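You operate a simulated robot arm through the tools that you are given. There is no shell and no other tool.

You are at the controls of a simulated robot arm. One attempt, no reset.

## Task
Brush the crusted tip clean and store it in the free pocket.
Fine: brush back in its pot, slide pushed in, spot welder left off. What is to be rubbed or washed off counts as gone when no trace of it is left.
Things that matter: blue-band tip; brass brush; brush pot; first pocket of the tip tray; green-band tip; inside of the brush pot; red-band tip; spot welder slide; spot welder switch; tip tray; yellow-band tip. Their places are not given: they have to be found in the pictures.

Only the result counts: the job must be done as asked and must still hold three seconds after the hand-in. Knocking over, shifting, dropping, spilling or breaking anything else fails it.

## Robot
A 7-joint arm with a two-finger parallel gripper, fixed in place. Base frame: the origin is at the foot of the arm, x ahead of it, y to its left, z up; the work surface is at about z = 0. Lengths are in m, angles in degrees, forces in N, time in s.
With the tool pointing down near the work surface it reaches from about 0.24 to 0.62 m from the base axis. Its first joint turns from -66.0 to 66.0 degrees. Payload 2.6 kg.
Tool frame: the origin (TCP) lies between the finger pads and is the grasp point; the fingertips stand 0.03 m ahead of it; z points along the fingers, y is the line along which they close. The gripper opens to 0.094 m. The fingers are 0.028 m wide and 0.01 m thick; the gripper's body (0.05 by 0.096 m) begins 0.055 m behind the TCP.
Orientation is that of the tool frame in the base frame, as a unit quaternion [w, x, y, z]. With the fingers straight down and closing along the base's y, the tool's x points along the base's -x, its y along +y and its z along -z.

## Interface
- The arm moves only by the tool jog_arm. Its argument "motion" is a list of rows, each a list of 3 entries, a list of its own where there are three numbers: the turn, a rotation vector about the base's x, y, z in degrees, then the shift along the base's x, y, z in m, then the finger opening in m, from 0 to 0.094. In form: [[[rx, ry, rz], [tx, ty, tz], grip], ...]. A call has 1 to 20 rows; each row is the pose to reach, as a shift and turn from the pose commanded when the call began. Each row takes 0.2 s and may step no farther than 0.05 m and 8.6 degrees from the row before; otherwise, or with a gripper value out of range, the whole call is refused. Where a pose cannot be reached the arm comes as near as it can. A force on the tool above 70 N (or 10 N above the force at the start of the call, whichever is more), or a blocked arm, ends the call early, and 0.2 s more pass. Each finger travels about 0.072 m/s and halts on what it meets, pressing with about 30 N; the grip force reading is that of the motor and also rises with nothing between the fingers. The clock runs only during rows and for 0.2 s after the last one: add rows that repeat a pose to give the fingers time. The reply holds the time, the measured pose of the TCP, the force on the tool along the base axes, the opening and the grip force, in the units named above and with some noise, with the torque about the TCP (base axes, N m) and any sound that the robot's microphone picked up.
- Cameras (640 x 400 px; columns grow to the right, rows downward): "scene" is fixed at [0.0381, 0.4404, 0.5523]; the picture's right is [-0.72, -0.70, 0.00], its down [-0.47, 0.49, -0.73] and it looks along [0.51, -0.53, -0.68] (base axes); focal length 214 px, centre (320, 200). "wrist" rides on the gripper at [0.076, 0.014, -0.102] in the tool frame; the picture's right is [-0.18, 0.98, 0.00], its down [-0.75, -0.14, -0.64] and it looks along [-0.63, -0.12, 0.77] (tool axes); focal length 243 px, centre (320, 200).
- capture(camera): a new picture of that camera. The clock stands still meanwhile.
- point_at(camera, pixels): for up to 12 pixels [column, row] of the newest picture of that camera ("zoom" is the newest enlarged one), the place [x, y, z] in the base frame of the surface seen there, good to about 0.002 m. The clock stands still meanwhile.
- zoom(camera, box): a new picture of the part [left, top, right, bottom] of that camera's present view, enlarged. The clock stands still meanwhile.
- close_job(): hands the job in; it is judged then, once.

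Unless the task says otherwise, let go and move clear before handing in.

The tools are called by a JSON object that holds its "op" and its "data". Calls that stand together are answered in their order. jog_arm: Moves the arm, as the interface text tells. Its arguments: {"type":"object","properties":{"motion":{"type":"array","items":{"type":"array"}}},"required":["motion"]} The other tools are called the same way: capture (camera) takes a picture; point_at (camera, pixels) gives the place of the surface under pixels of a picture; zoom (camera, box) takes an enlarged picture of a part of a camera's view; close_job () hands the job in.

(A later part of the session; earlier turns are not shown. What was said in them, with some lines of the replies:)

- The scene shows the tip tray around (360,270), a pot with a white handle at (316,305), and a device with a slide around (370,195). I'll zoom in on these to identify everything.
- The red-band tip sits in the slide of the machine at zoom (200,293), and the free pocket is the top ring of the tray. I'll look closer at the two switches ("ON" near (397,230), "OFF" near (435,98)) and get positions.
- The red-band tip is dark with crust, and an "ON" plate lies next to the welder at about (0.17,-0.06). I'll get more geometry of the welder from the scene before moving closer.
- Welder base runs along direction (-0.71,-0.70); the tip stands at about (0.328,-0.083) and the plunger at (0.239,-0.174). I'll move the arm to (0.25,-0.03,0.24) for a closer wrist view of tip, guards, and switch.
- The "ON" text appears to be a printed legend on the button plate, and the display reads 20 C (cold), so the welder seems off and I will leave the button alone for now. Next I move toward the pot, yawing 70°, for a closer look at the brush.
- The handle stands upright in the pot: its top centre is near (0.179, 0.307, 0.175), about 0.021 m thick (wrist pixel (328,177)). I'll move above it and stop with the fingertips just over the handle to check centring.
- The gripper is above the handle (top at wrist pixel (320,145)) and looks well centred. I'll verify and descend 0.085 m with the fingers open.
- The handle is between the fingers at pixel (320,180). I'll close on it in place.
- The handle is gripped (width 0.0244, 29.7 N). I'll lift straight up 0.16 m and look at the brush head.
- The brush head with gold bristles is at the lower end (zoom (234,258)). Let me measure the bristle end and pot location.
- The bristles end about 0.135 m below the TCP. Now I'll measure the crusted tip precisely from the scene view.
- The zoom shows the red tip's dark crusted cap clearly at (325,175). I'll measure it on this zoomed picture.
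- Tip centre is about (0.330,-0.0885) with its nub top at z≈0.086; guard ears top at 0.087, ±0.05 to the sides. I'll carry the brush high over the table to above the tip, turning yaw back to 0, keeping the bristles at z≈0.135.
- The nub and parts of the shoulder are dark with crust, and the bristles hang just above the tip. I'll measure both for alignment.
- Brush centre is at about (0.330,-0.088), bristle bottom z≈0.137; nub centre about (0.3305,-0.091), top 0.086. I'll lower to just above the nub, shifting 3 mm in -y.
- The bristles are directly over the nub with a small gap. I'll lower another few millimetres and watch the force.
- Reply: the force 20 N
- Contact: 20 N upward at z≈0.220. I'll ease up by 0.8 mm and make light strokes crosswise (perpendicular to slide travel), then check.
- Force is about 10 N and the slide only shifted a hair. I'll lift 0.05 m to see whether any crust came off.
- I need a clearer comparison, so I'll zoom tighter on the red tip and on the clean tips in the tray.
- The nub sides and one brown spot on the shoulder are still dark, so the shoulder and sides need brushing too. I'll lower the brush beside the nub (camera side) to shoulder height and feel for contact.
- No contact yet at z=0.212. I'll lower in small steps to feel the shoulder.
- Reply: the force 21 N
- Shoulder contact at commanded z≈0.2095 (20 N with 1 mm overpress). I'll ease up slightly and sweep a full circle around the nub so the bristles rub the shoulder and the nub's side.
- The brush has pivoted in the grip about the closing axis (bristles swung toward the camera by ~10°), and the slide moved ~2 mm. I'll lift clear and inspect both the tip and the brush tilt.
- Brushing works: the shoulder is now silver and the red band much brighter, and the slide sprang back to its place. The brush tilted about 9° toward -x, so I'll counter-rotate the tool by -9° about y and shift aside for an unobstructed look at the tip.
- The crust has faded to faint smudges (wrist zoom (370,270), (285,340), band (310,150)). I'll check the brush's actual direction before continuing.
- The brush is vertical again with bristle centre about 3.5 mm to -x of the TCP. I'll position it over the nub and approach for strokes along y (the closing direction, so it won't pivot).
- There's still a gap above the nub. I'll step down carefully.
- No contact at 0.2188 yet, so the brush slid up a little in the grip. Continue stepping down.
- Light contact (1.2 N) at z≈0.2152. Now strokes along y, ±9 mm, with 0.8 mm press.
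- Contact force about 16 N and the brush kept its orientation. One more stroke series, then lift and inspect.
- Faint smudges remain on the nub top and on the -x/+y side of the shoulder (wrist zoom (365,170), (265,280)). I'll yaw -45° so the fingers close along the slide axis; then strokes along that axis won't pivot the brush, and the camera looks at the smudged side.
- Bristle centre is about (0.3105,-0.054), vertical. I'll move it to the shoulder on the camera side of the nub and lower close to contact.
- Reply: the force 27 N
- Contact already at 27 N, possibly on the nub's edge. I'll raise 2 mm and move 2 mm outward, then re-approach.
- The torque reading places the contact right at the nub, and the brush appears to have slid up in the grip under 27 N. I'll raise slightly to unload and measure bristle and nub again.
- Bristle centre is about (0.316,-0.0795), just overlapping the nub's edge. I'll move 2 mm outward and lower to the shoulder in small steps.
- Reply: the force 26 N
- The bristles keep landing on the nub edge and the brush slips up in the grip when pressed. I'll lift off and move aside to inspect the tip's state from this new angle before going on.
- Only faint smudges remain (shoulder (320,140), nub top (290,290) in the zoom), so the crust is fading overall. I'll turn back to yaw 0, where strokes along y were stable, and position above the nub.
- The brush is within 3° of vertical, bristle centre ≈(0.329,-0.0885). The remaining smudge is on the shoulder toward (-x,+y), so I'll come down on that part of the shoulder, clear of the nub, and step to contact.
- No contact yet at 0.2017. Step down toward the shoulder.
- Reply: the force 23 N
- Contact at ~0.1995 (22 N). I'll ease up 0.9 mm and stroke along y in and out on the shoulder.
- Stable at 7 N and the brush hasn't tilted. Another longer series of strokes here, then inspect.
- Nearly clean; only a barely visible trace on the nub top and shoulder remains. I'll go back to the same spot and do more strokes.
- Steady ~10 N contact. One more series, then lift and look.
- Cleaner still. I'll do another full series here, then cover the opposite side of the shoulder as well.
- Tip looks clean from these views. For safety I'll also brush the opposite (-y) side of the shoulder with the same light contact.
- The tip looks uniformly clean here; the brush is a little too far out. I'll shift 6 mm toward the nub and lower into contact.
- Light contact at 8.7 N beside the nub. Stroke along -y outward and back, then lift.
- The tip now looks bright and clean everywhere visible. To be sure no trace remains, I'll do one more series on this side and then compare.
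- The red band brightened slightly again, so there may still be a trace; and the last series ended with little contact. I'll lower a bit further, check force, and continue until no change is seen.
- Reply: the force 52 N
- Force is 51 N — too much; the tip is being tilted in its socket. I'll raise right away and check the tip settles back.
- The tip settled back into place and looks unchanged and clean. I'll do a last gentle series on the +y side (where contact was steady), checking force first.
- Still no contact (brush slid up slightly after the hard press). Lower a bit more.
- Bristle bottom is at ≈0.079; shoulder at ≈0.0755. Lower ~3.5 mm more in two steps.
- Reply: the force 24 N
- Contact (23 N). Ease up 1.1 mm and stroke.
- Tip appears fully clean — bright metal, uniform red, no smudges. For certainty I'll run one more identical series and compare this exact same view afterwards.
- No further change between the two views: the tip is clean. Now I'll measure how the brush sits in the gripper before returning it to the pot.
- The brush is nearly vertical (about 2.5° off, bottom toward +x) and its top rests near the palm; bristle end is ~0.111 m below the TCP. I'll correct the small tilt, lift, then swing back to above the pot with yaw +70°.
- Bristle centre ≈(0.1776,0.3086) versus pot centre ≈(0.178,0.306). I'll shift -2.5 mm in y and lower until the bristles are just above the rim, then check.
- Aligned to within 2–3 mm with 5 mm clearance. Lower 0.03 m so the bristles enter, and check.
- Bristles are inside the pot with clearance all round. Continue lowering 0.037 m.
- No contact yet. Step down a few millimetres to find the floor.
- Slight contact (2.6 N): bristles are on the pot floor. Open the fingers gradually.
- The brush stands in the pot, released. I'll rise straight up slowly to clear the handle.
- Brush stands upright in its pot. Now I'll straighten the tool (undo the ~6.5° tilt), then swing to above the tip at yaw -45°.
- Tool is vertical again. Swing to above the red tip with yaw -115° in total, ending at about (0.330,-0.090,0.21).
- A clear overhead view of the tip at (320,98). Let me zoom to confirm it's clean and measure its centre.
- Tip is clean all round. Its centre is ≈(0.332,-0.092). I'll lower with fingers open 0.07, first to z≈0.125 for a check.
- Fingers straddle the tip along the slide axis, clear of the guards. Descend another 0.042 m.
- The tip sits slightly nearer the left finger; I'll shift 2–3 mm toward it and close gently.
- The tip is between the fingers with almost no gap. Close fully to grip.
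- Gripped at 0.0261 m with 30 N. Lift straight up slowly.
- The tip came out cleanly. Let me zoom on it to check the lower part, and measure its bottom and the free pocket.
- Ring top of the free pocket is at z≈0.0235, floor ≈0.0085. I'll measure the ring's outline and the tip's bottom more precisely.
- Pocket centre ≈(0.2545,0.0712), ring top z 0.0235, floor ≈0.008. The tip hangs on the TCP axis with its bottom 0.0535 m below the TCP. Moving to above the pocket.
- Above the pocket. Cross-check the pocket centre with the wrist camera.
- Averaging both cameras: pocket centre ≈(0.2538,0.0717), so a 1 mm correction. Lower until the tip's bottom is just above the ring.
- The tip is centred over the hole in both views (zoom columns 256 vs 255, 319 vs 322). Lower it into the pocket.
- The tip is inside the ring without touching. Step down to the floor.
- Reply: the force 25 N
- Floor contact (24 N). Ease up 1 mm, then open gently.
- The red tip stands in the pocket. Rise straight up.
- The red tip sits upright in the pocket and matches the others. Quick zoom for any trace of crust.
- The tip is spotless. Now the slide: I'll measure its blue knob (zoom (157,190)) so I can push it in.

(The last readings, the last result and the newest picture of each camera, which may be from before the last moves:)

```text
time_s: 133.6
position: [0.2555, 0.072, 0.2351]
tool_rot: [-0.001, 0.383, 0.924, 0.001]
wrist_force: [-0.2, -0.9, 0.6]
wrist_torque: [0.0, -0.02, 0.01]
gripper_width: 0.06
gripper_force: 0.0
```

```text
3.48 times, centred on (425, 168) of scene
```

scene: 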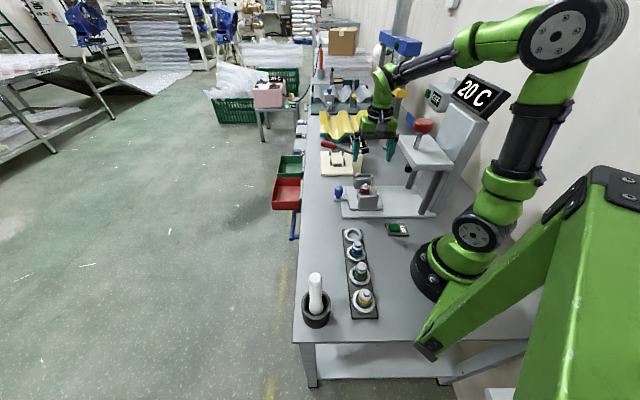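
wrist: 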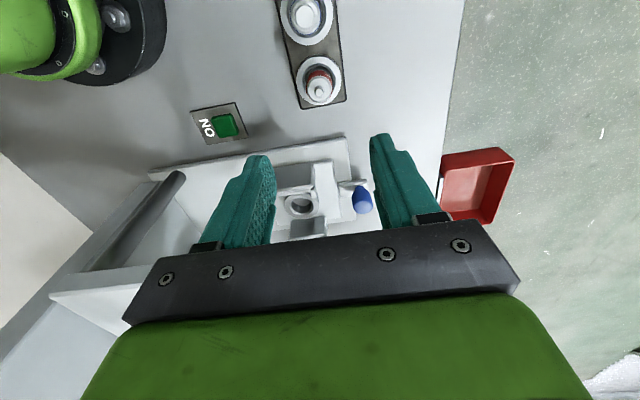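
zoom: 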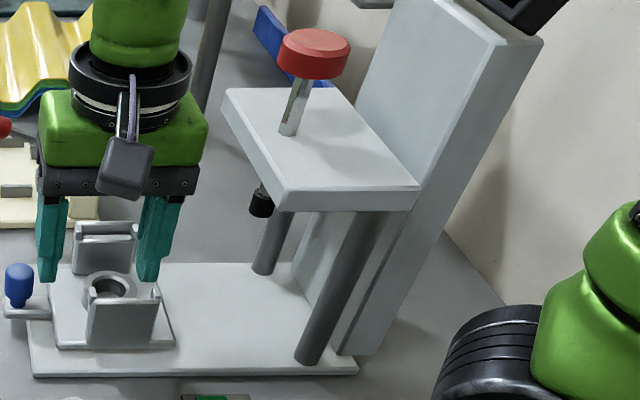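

Knob centre ≈(0.395,-0.0205), z 0.03–0.072; slide direction (-0.714,-0.700). I'll go to a point about 6 cm behind the knob (outer side) at safe height with the fingers closed.

{"op": "jog_arm", "data": {"motion": [[[0, 0, 0], [0.03, -0.008, 0.0], 0.04], [[0, 0, 0], [0.068, -0.019, 0.0], 0.02], [[0, 0, 0], [0.106, -0.029, 0.0], 0.0], [[0, 0, 0], [0.144, -0.04, 0.0], 0.0], [[0, 0, 0], [0.1825, -0.0505, 0.0], 0.0], [[0, 0, 0], [0.1825, -0.0505, -0.04], 0.0], [[0, 0, 0], [0.1825, -0.0505, -0.08], 0.0], [[0, 0, 0], [0.1825, -0.0505, -0.08], 0.0]]}}

{"op": "capture", "data": {"camera": "wrist"}}

{"op": "capture", "data": {"camera": "scene"}}

{"op": "zoom", "data": {"camera": "scene", "box": [310, 120, 430, 225]}}

```text
time_s: 135.4
position: [0.4377, 0.0209, 0.1528]
tool_rot: [0.0, 0.383, 0.924, 0.001]
wrist_force: [-0.4, 0.5, -0.4]
wrist_torque: [-0.04, 0.02, -0.03]
gripper_width: 0.0
gripper_force: 29.6
```

```text
taken
```

wrist: 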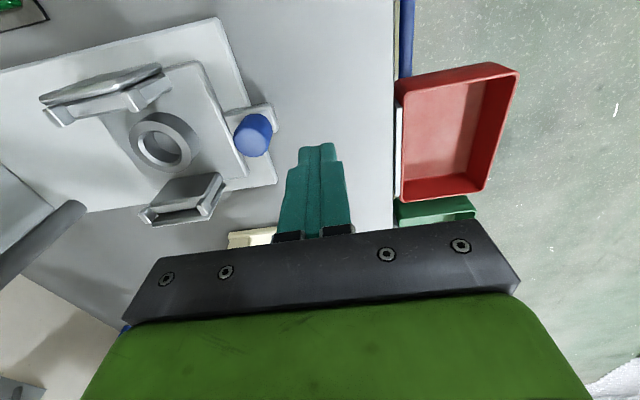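

```text
taken
```

scene: 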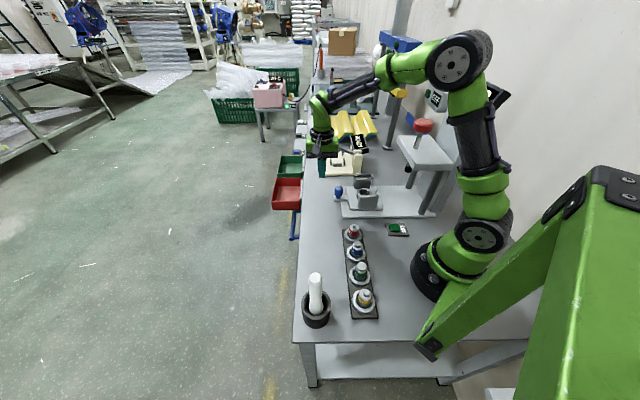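

```text
3.81 times, centred on (370, 172) of scene
```

zoom: 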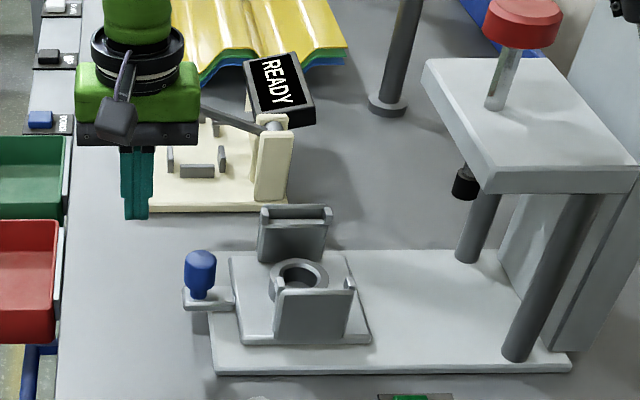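

Before descending, check where the cream lever device's base is relative to my descent point.

{"op": "point_at", "data": {"camera": "scene", "pixels": [[323, 176], [330, 177], [345, 177], [322, 172], [318, 178], [312, 180], [338, 190], [326, 185]]}}

{"op": "point_at", "data": {"camera": "wrist", "pixels": [[252, 135], [240, 140], [268, 125], [262, 108], [250, 232], [235, 240], [310, 120], [315, 148], [380, 120]]}}

```text
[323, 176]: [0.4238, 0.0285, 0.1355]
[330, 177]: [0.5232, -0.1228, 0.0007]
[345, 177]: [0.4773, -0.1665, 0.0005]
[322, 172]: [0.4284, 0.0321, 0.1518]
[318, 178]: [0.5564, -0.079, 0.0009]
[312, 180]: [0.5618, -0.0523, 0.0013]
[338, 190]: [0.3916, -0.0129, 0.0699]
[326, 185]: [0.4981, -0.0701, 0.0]
```

```text
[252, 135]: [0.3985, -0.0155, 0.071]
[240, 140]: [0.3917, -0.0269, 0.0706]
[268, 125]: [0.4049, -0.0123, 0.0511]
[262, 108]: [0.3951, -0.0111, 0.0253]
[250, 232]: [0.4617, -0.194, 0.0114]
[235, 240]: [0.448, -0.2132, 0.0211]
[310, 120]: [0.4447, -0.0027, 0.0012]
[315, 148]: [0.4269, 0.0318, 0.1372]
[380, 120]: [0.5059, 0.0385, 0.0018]
```

Descent point is free of obstacles and in line with the knob. Descend to z≈0.070 and advance to just before the knob.

{"op": "jog_arm", "data": {"motion": [[[0, 0, 0], [0, 0, -0.04], 0.0], [[0, 0, 0], [0, 0, -0.07], 0.0], [[0, 0, 0], [0, 0, -0.083], 0.0], [[0, 0, 0], [-0.0125, -0.0122, -0.083], 0.0], [[0, 0, 0], [-0.0236, -0.0231, -0.083], 0.0], [[0, 0, 0], [-0.0236, -0.0231, -0.083], 0.0]]}}

{"op": "capture", "data": {"camera": "wrist"}}

{"op": "zoom", "data": {"camera": "scene", "box": [310, 120, 430, 225]}}

```text
time_s: 136.8
position: [0.4134, -0.0007, 0.0715]
tool_rot: [0.001, 0.382, 0.924, 0.0]
wrist_force: [3.6, 2.5, -1.6]
wrist_torque: [0.02, -0.02, 0.01]
gripper_width: 0.0001
gripper_force: 30.0
```

```text
taken
```

wrist: 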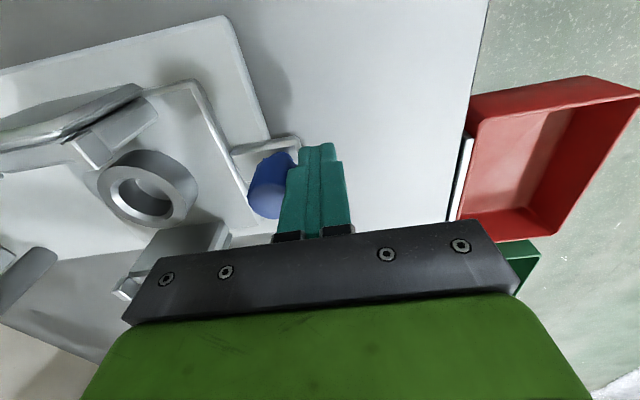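

```text
3.81 times, centred on (370, 172) of scene
```

zoom: 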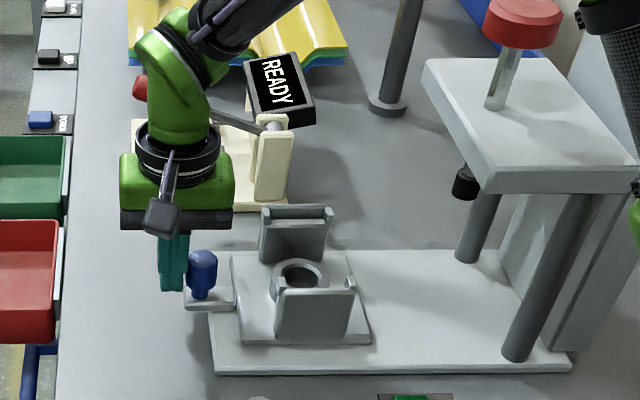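

The fingers touch the knob (≈4 N). Push along the slide direction 0.05 m at a gentle pace.

{"op": "jog_arm", "data": {"motion": [[[0, 0, 0], [-0.0071, -0.007, 0], 0.0], [[0, 0, 0], [-0.0143, -0.014, 0], 0.0], [[0, 0, 0], [-0.0214, -0.021, 0], 0.0], [[0, 0, 0], [-0.0286, -0.028, 0], 0.0], [[0, 0, 0], [-0.0357, -0.035, 0], 0.0], [[0, 0, 0], [-0.0357, -0.035, 0], 0.0]]}}

{"op": "capture", "data": {"camera": "wrist"}}

{"op": "zoom", "data": {"camera": "scene", "box": [310, 120, 430, 225]}}

```text
time_s: 138.2
position: [0.3769, -0.0363, 0.07]
tool_rot: [0.0, 0.383, 0.924, -0.001]
wrist_force: [1.1, 1.3, 0.2]
wrist_torque: [0.03, 0.01, 0.06]
gripper_width: 0.0
gripper_force: 30.1
```

```text
taken
```

wrist: 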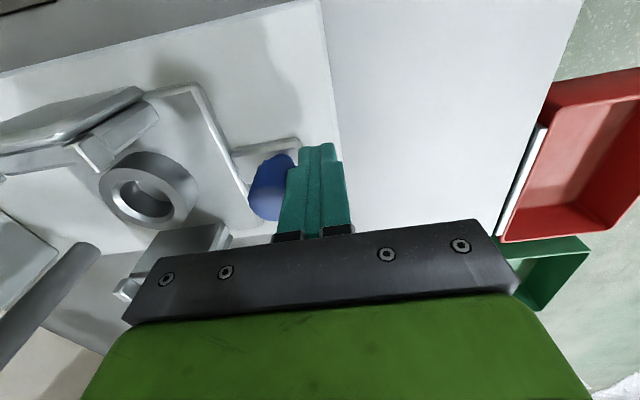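

```text
3.81 times, centred on (370, 172) of scene
```

zoom: 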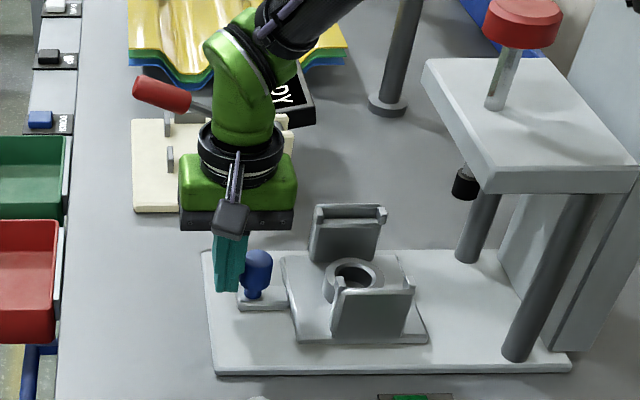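

The slide moves in smoothly. Push another 0.045 m.

{"op": "jog_arm", "data": {"motion": [[[0, 0, 0], [-0.0071, -0.007, 0], 0.0], [[0, 0, 0], [-0.0143, -0.014, 0], 0.0], [[0, 0, 0], [-0.0214, -0.021, 0], 0.0], [[0, 0, 0], [-0.0286, -0.028, 0], 0.0], [[0, 0, 0], [-0.0321, -0.0315, 0], 0.0], [[0, 0, 0], [-0.0321, -0.0315, 0], 0.0]]}}

{"op": "capture", "data": {"camera": "wrist"}}

{"op": "zoom", "data": {"camera": "scene", "box": [330, 110, 450, 225]}}

```text
time_s: 139.6
position: [0.3459, -0.0667, 0.0729]
tool_rot: [0.0, 0.384, 0.923, 0.0]
wrist_force: [1.9, 0.3, 0.3]
wrist_torque: [-0.02, -0.01, 0.0]
gripper_width: 0.0001
gripper_force: 29.9
```

```text
taken
```

wrist: 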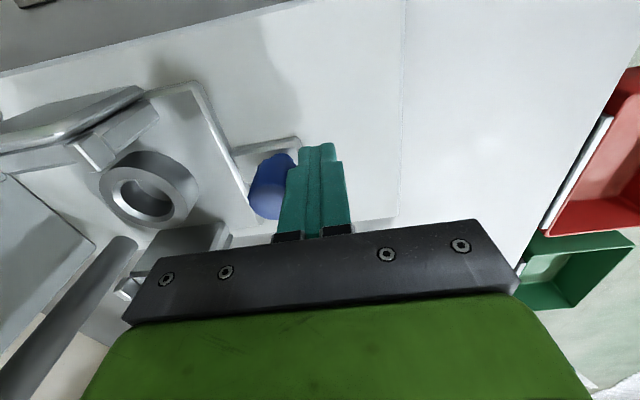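

```text
3.48 times, centred on (390, 168) of scene
```

zoom: 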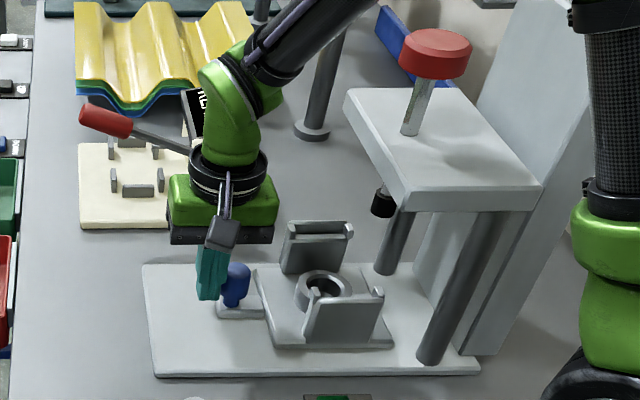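

Continue pushing, 0.03 m, watching the force for the end stop.

{"op": "jog_arm", "data": {"motion": [[[0, 0, 0], [-0.005, -0.0049, 0], 0.0], [[0, 0, 0], [-0.01, -0.0098, 0], 0.0], [[0, 0, 0], [-0.015, -0.0147, 0], 0.0], [[0, 0, 0], [-0.02, -0.0196, 0], 0.0], [[0, 0, 0], [-0.02, -0.0196, 0], 0.0]]}}

{"op": "zoom", "data": {"camera": "scene", "box": [330, 110, 450, 225]}}

{"op": "capture", "data": {"camera": "wrist"}}

```text
time_s: 140.8
position: [0.3257, -0.0872, 0.0702]
tool_rot: [0.0, 0.382, 0.924, 0.0]
wrist_force: [0.2, 0.7, 0.1]
wrist_torque: [0.03, 0.03, 0.02]
gripper_width: 0.0002
gripper_force: 29.8
```

```text
3.48 times, centred on (390, 168) of scene
```

zoom: 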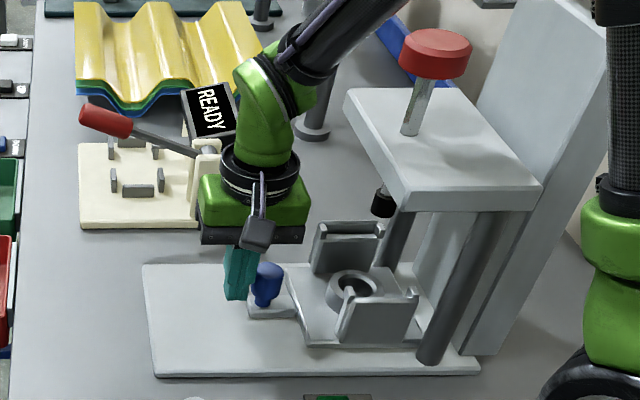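

```text
taken
```

wrist: 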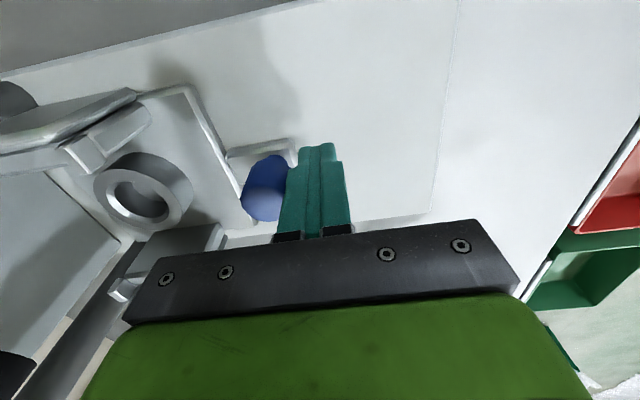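

No end stop yet; the socket should be ~1 cm from under the plunger. Continue in small steps.

{"op": "jog_arm", "data": {"motion": [[[0, 0, 0], [-0.0021, -0.0021, 0], 0.0], [[0, 0, 0], [-0.0043, -0.0042, 0], 0.0], [[0, 0, 0], [-0.0057, -0.0056, 0], 0.0], [[0, 0, 0], [-0.0057, -0.0056, 0], 0.0]]}}

{"op": "zoom", "data": {"camera": "scene", "box": [330, 110, 450, 225]}}

```text
time_s: 141.8
position: [0.3225, -0.0907, 0.071]
tool_rot: [0.001, 0.381, 0.925, 0.001]
wrist_force: [21.7, 18.8, -11.3]
wrist_torque: [0.17, -0.07, 0.23]
gripper_width: 0.0
gripper_force: 29.7
```

```text
3.48 times, centred on (390, 168) of scene
```

zoom: 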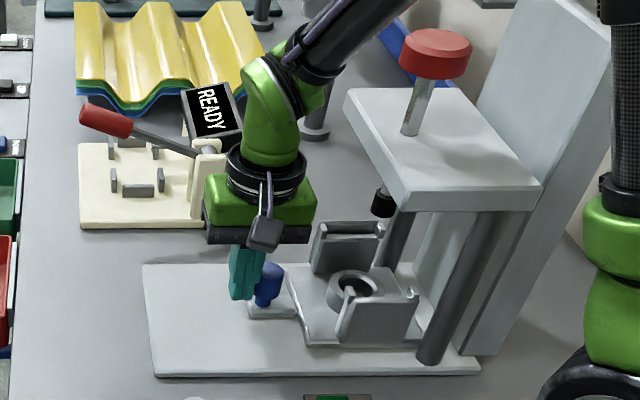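

Force rose to ~29 N: the end stop. Let me verify that the socket now lies under the plunger.

{"op": "zoom", "data": {"camera": "scene", "box": [370, 160, 430, 220]}}

{"op": "point_at", "data": {"camera": "zoom", "pixels": [[160, 230], [240, 235], [190, 195], [195, 210], [390, 260], [250, 140], [280, 120], [355, 300], [120, 300], [300, 325], [500, 330], [420, 230]]}}

{"op": "capture", "data": {"camera": "wrist"}}

```text
6.67 times, centred on (400, 190) of scene
```

zoom: 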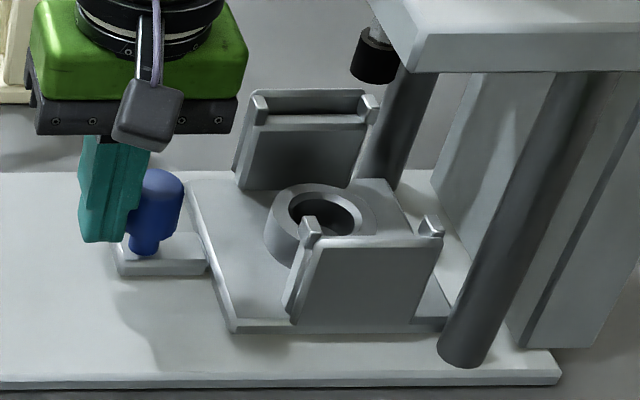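

```text
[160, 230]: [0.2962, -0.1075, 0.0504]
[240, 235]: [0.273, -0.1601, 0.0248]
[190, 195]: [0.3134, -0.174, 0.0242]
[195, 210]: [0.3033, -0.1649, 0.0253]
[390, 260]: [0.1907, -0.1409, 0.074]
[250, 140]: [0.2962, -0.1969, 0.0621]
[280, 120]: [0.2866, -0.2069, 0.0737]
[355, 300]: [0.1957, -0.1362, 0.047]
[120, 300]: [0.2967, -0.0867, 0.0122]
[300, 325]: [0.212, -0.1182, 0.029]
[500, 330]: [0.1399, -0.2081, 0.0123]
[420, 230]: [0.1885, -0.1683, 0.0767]
```

```text
taken
```

wrist: 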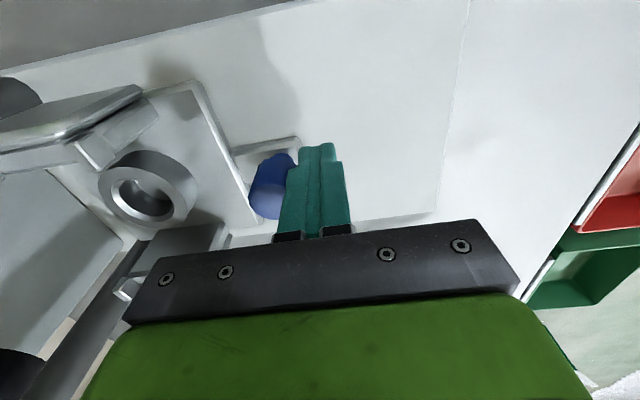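

{"op": "point_at", "data": {"camera": "zoom", "pixels": [[278, 205], [372, 205], [320, 188], [330, 185], [300, 225], [430, 225], [310, 225], [258, 105], [370, 105], [378, 70], [375, 40]]}}

```text
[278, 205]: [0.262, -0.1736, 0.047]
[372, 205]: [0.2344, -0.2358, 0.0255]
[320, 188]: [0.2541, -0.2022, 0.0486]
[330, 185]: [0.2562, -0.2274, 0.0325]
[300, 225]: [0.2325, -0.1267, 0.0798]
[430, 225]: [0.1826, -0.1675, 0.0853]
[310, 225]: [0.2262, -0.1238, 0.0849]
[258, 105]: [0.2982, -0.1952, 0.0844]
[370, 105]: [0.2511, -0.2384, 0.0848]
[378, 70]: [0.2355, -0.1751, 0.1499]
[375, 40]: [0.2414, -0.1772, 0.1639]
```

Socket centre ≈(0.2395,-0.181) now matches the plunger axis ≈(0.2395,-0.182): the slide is fully in. I'll back off along the slide axis, then rise, and check it stays.

{"op": "jog_arm", "data": {"motion": [[[0, 0, 0], [0.005, 0.0049, 0], 0.0], [[0, 0, 0], [0.015, 0.0147, 0], 0.0], [[0, 0, 0], [0.03, 0.0295, 0], 0.0], [[0, 0, 0], [0.04, 0.0392, 0.02], 0.0], [[0, 0, 0], [0.04, 0.0392, 0.06], 0.0], [[0, 0, 0], [0.04, 0.0392, 0.1], 0.0], [[0, 0, 0], [0.04, 0.0392, 0.14], 0.0], [[0, 0, 0], [0.04, 0.0392, 0.18], 0.0], [[0, 0, 0], [0.04, 0.0392, 0.22], 0.0], [[0, 0, 0], [0.04, 0.0392, 0.22], 0.0]]}}

{"op": "capture", "data": {"camera": "scene"}}

{"op": "zoom", "data": {"camera": "scene", "box": [330, 110, 450, 225]}}

{"op": "capture", "data": {"camera": "wrist"}}

```text
time_s: 144.0
position: [0.3592, -0.0537, 0.2931]
tool_rot: [0.0, 0.383, 0.924, 0.0]
wrist_force: [-0.2, -0.4, 1.0]
wrist_torque: [0.02, 0.02, 0.01]
gripper_width: 0.0001
gripper_force: 29.5
```

```text
taken
```

scene: 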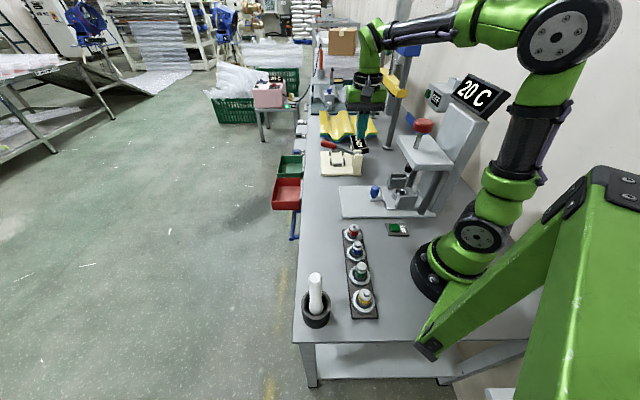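

```text
3.48 times, centred on (390, 168) of scene
```

zoom: 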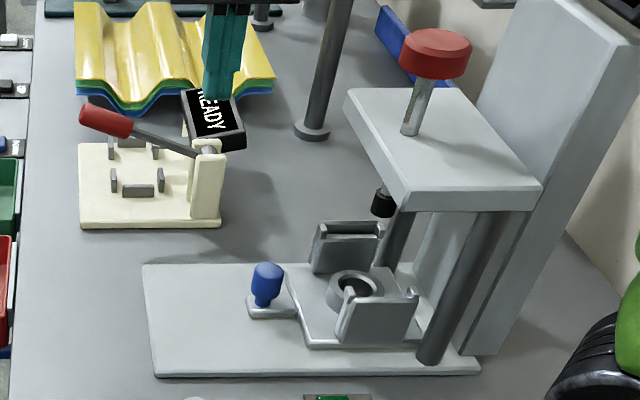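

```text
taken
```

wrist: 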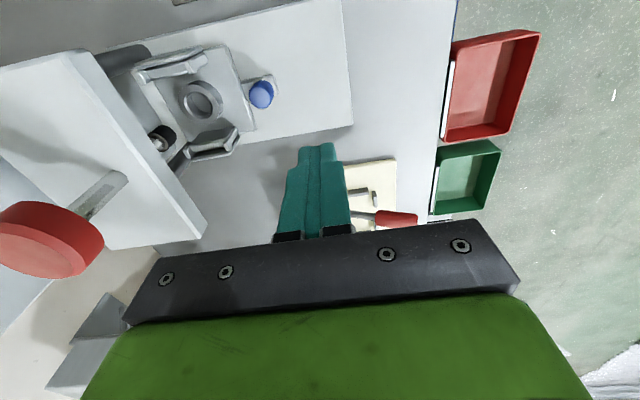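

The slide stays in. Now let me double-check the switch question: I'll look at the other labelled buttons' style, the welder display, and the ON plate.

{"op": "zoom", "data": {"camera": "scene", "box": [290, 95, 330, 160]}}

{"op": "zoom", "data": {"camera": "scene", "box": [380, 215, 420, 240]}}

{"op": "zoom", "data": {"camera": "scene", "box": [420, 60, 520, 130]}}

{"op": "zoom", "data": {"camera": "scene", "box": [365, 165, 430, 220]}}

{"op": "point_at", "data": {"camera": "zoom", "pixels": [[90, 195], [255, 220], [385, 230], [235, 100], [335, 100], [220, 200]]}}

```text
6.15 times, centred on (310, 128) of scene
```

zoom: 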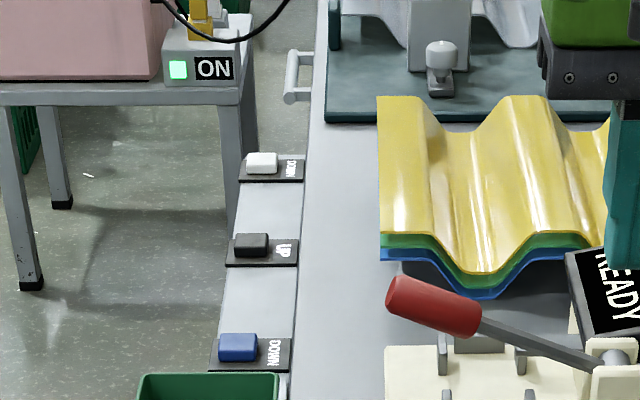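

```text
16.00 times, centred on (400, 228) of scene
```

zoom: 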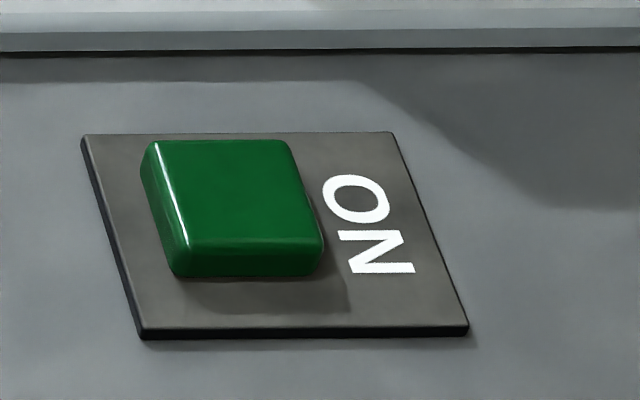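

```text
5.71 times, centred on (470, 95) of scene
```

zoom: 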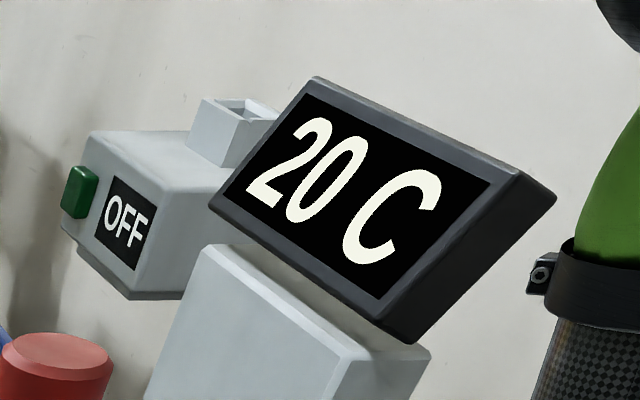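

```text
7.27 times, centred on (398, 192) of scene
```

zoom: 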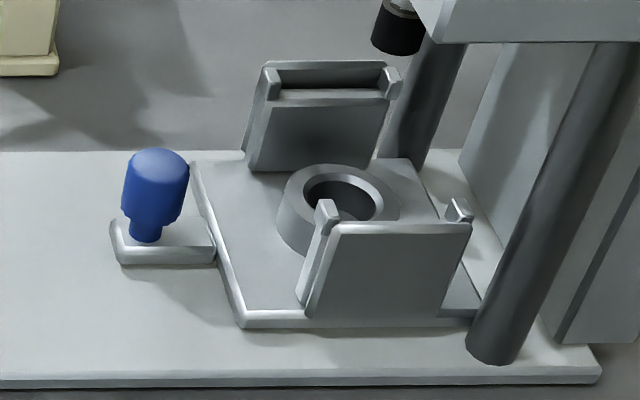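

```text
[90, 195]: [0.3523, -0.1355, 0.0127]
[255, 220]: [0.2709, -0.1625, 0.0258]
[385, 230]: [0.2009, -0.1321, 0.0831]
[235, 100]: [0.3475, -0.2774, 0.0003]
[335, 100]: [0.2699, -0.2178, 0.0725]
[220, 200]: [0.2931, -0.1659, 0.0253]
```

The grey plates ("UP", "DOWN", "ON") are static button legends, and the dark-green button plus 20 C/OFF displays show the welder is off — so I leave it alone. Check the slide's final position after release.

{"op": "point_at", "data": {"camera": "zoom", "pixels": [[328, 212], [460, 208], [270, 85], [392, 85], [155, 165], [155, 200], [345, 180]]}}

{"op": "zoom", "data": {"camera": "wrist", "box": [90, 20, 300, 190]}}

```text
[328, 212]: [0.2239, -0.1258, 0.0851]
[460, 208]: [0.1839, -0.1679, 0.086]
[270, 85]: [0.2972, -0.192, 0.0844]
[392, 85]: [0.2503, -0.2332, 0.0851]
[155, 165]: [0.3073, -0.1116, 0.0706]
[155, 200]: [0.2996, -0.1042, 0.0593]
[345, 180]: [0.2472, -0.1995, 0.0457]
```

```text
2.35 times, centred on (195, 105) of wrist
```

zoom: 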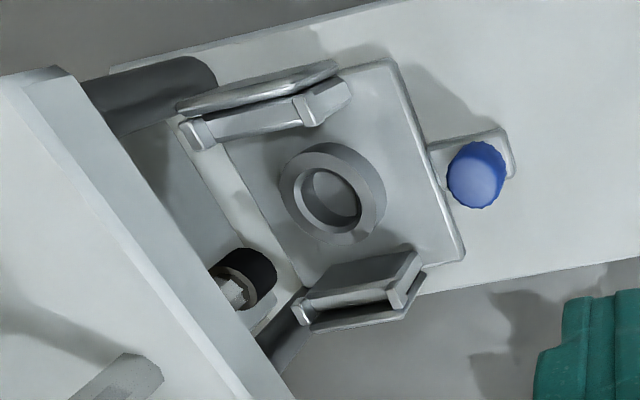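

Slide centre (0.239,-0.180) stays aligned with the plunger. Final check of pot, brush and tray, after moving the arm back to a neutral high position.

{"op": "jog_arm", "data": {"motion": [[[0, 0, 0], [0, 0.03, 0.03], 0.02], [[0, 0, 0], [-0.01, 0.06, 0.06], 0.04], [[0, 0, 0], [-0.02, 0.09, 0.08], 0.06], [[0, 0, 0], [-0.02, 0.12, 0.1], 0.06], [[0, 0, 0], [-0.02, 0.12, 0.1], 0.06], [[0, 0, 0], [-0.02, 0.12, 0.1], 0.06]]}}

{"op": "capture", "data": {"camera": "scene"}}

{"op": "zoom", "data": {"camera": "scene", "box": [290, 215, 420, 335]}}

{"op": "zoom", "data": {"camera": "scene", "box": [330, 70, 510, 225]}}

```text
time_s: 145.4
position: [0.3413, 0.0669, 0.3916]
tool_rot: [0.0, 0.383, 0.924, -0.001]
wrist_force: [-0.1, 1.2, -1.1]
wrist_torque: [0.0, 0.03, -0.02]
gripper_width: 0.0599
gripper_force: 0.1
```

```text
taken
```

scene: 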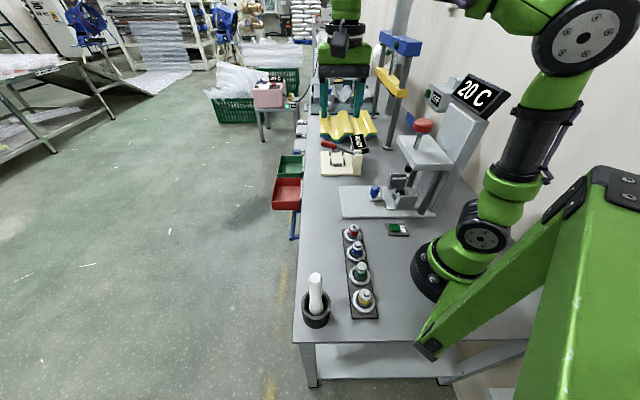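

```text
3.33 times, centred on (355, 275) of scene
```

zoom: 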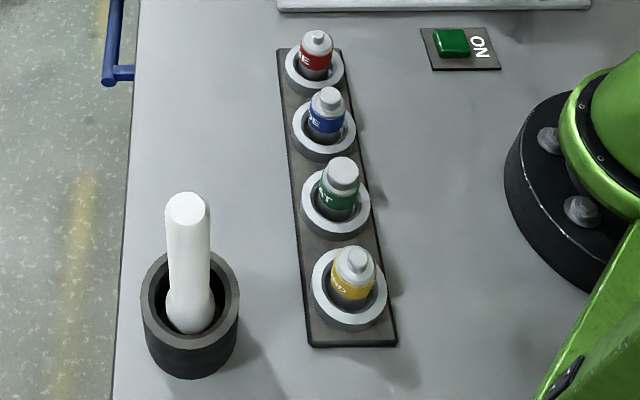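

```text
2.58 times, centred on (420, 148) of scene
```

zoom: 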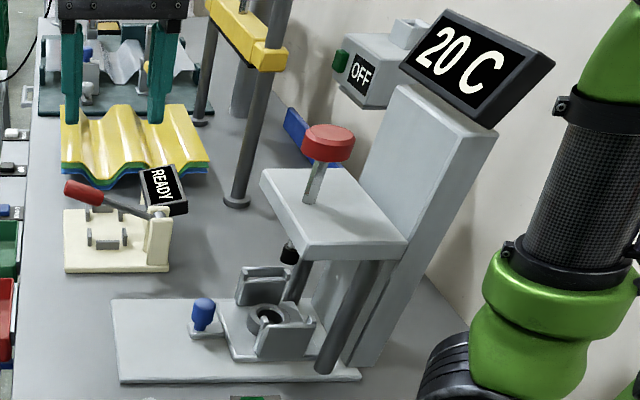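

Final pictures show the clean red tip in the first pocket at zoom (316,52) and the brush upright in its pot at (187,265). The slide is pushed in under the plunger, the display still reads 20 C with the switch untouched, and the arm is clear. Handing in.

{"op": "close_job", "data": {}}

```text
The job is handed in.
```

The crusted red-band tip has been brushed clean and now stands upright in the first pocket of the tip tray. I've handed the job in, but no verdict came back.

- **Tip:** the last brushing passes made no visible change. The close-ups after storing it show bare metal and an even red band.
- **Brush:** it stands upright in its pot. It slipped and tilted a little in the grip while brushing, so I straightened it before putting it back.
- **Slide:** it is pushed in to its end stop, with the empty socket under the plunger, and it stayed there after I let go.
- **Spot welder:** I never touched the switch. I took the "ON" on its plate to be a printed label, like the "UP" and "DOWN" plates elsewhere on the table. The welder's display read 20 C throughout.
- **Hard press:** one brushing pass pressed on the tip with about 51 N and tilted it in its socket. I backed off at once and it settled back in place.

The other three tips, the tray and the pot look undisturbed in the final pictures, and the arm is clear of everything.
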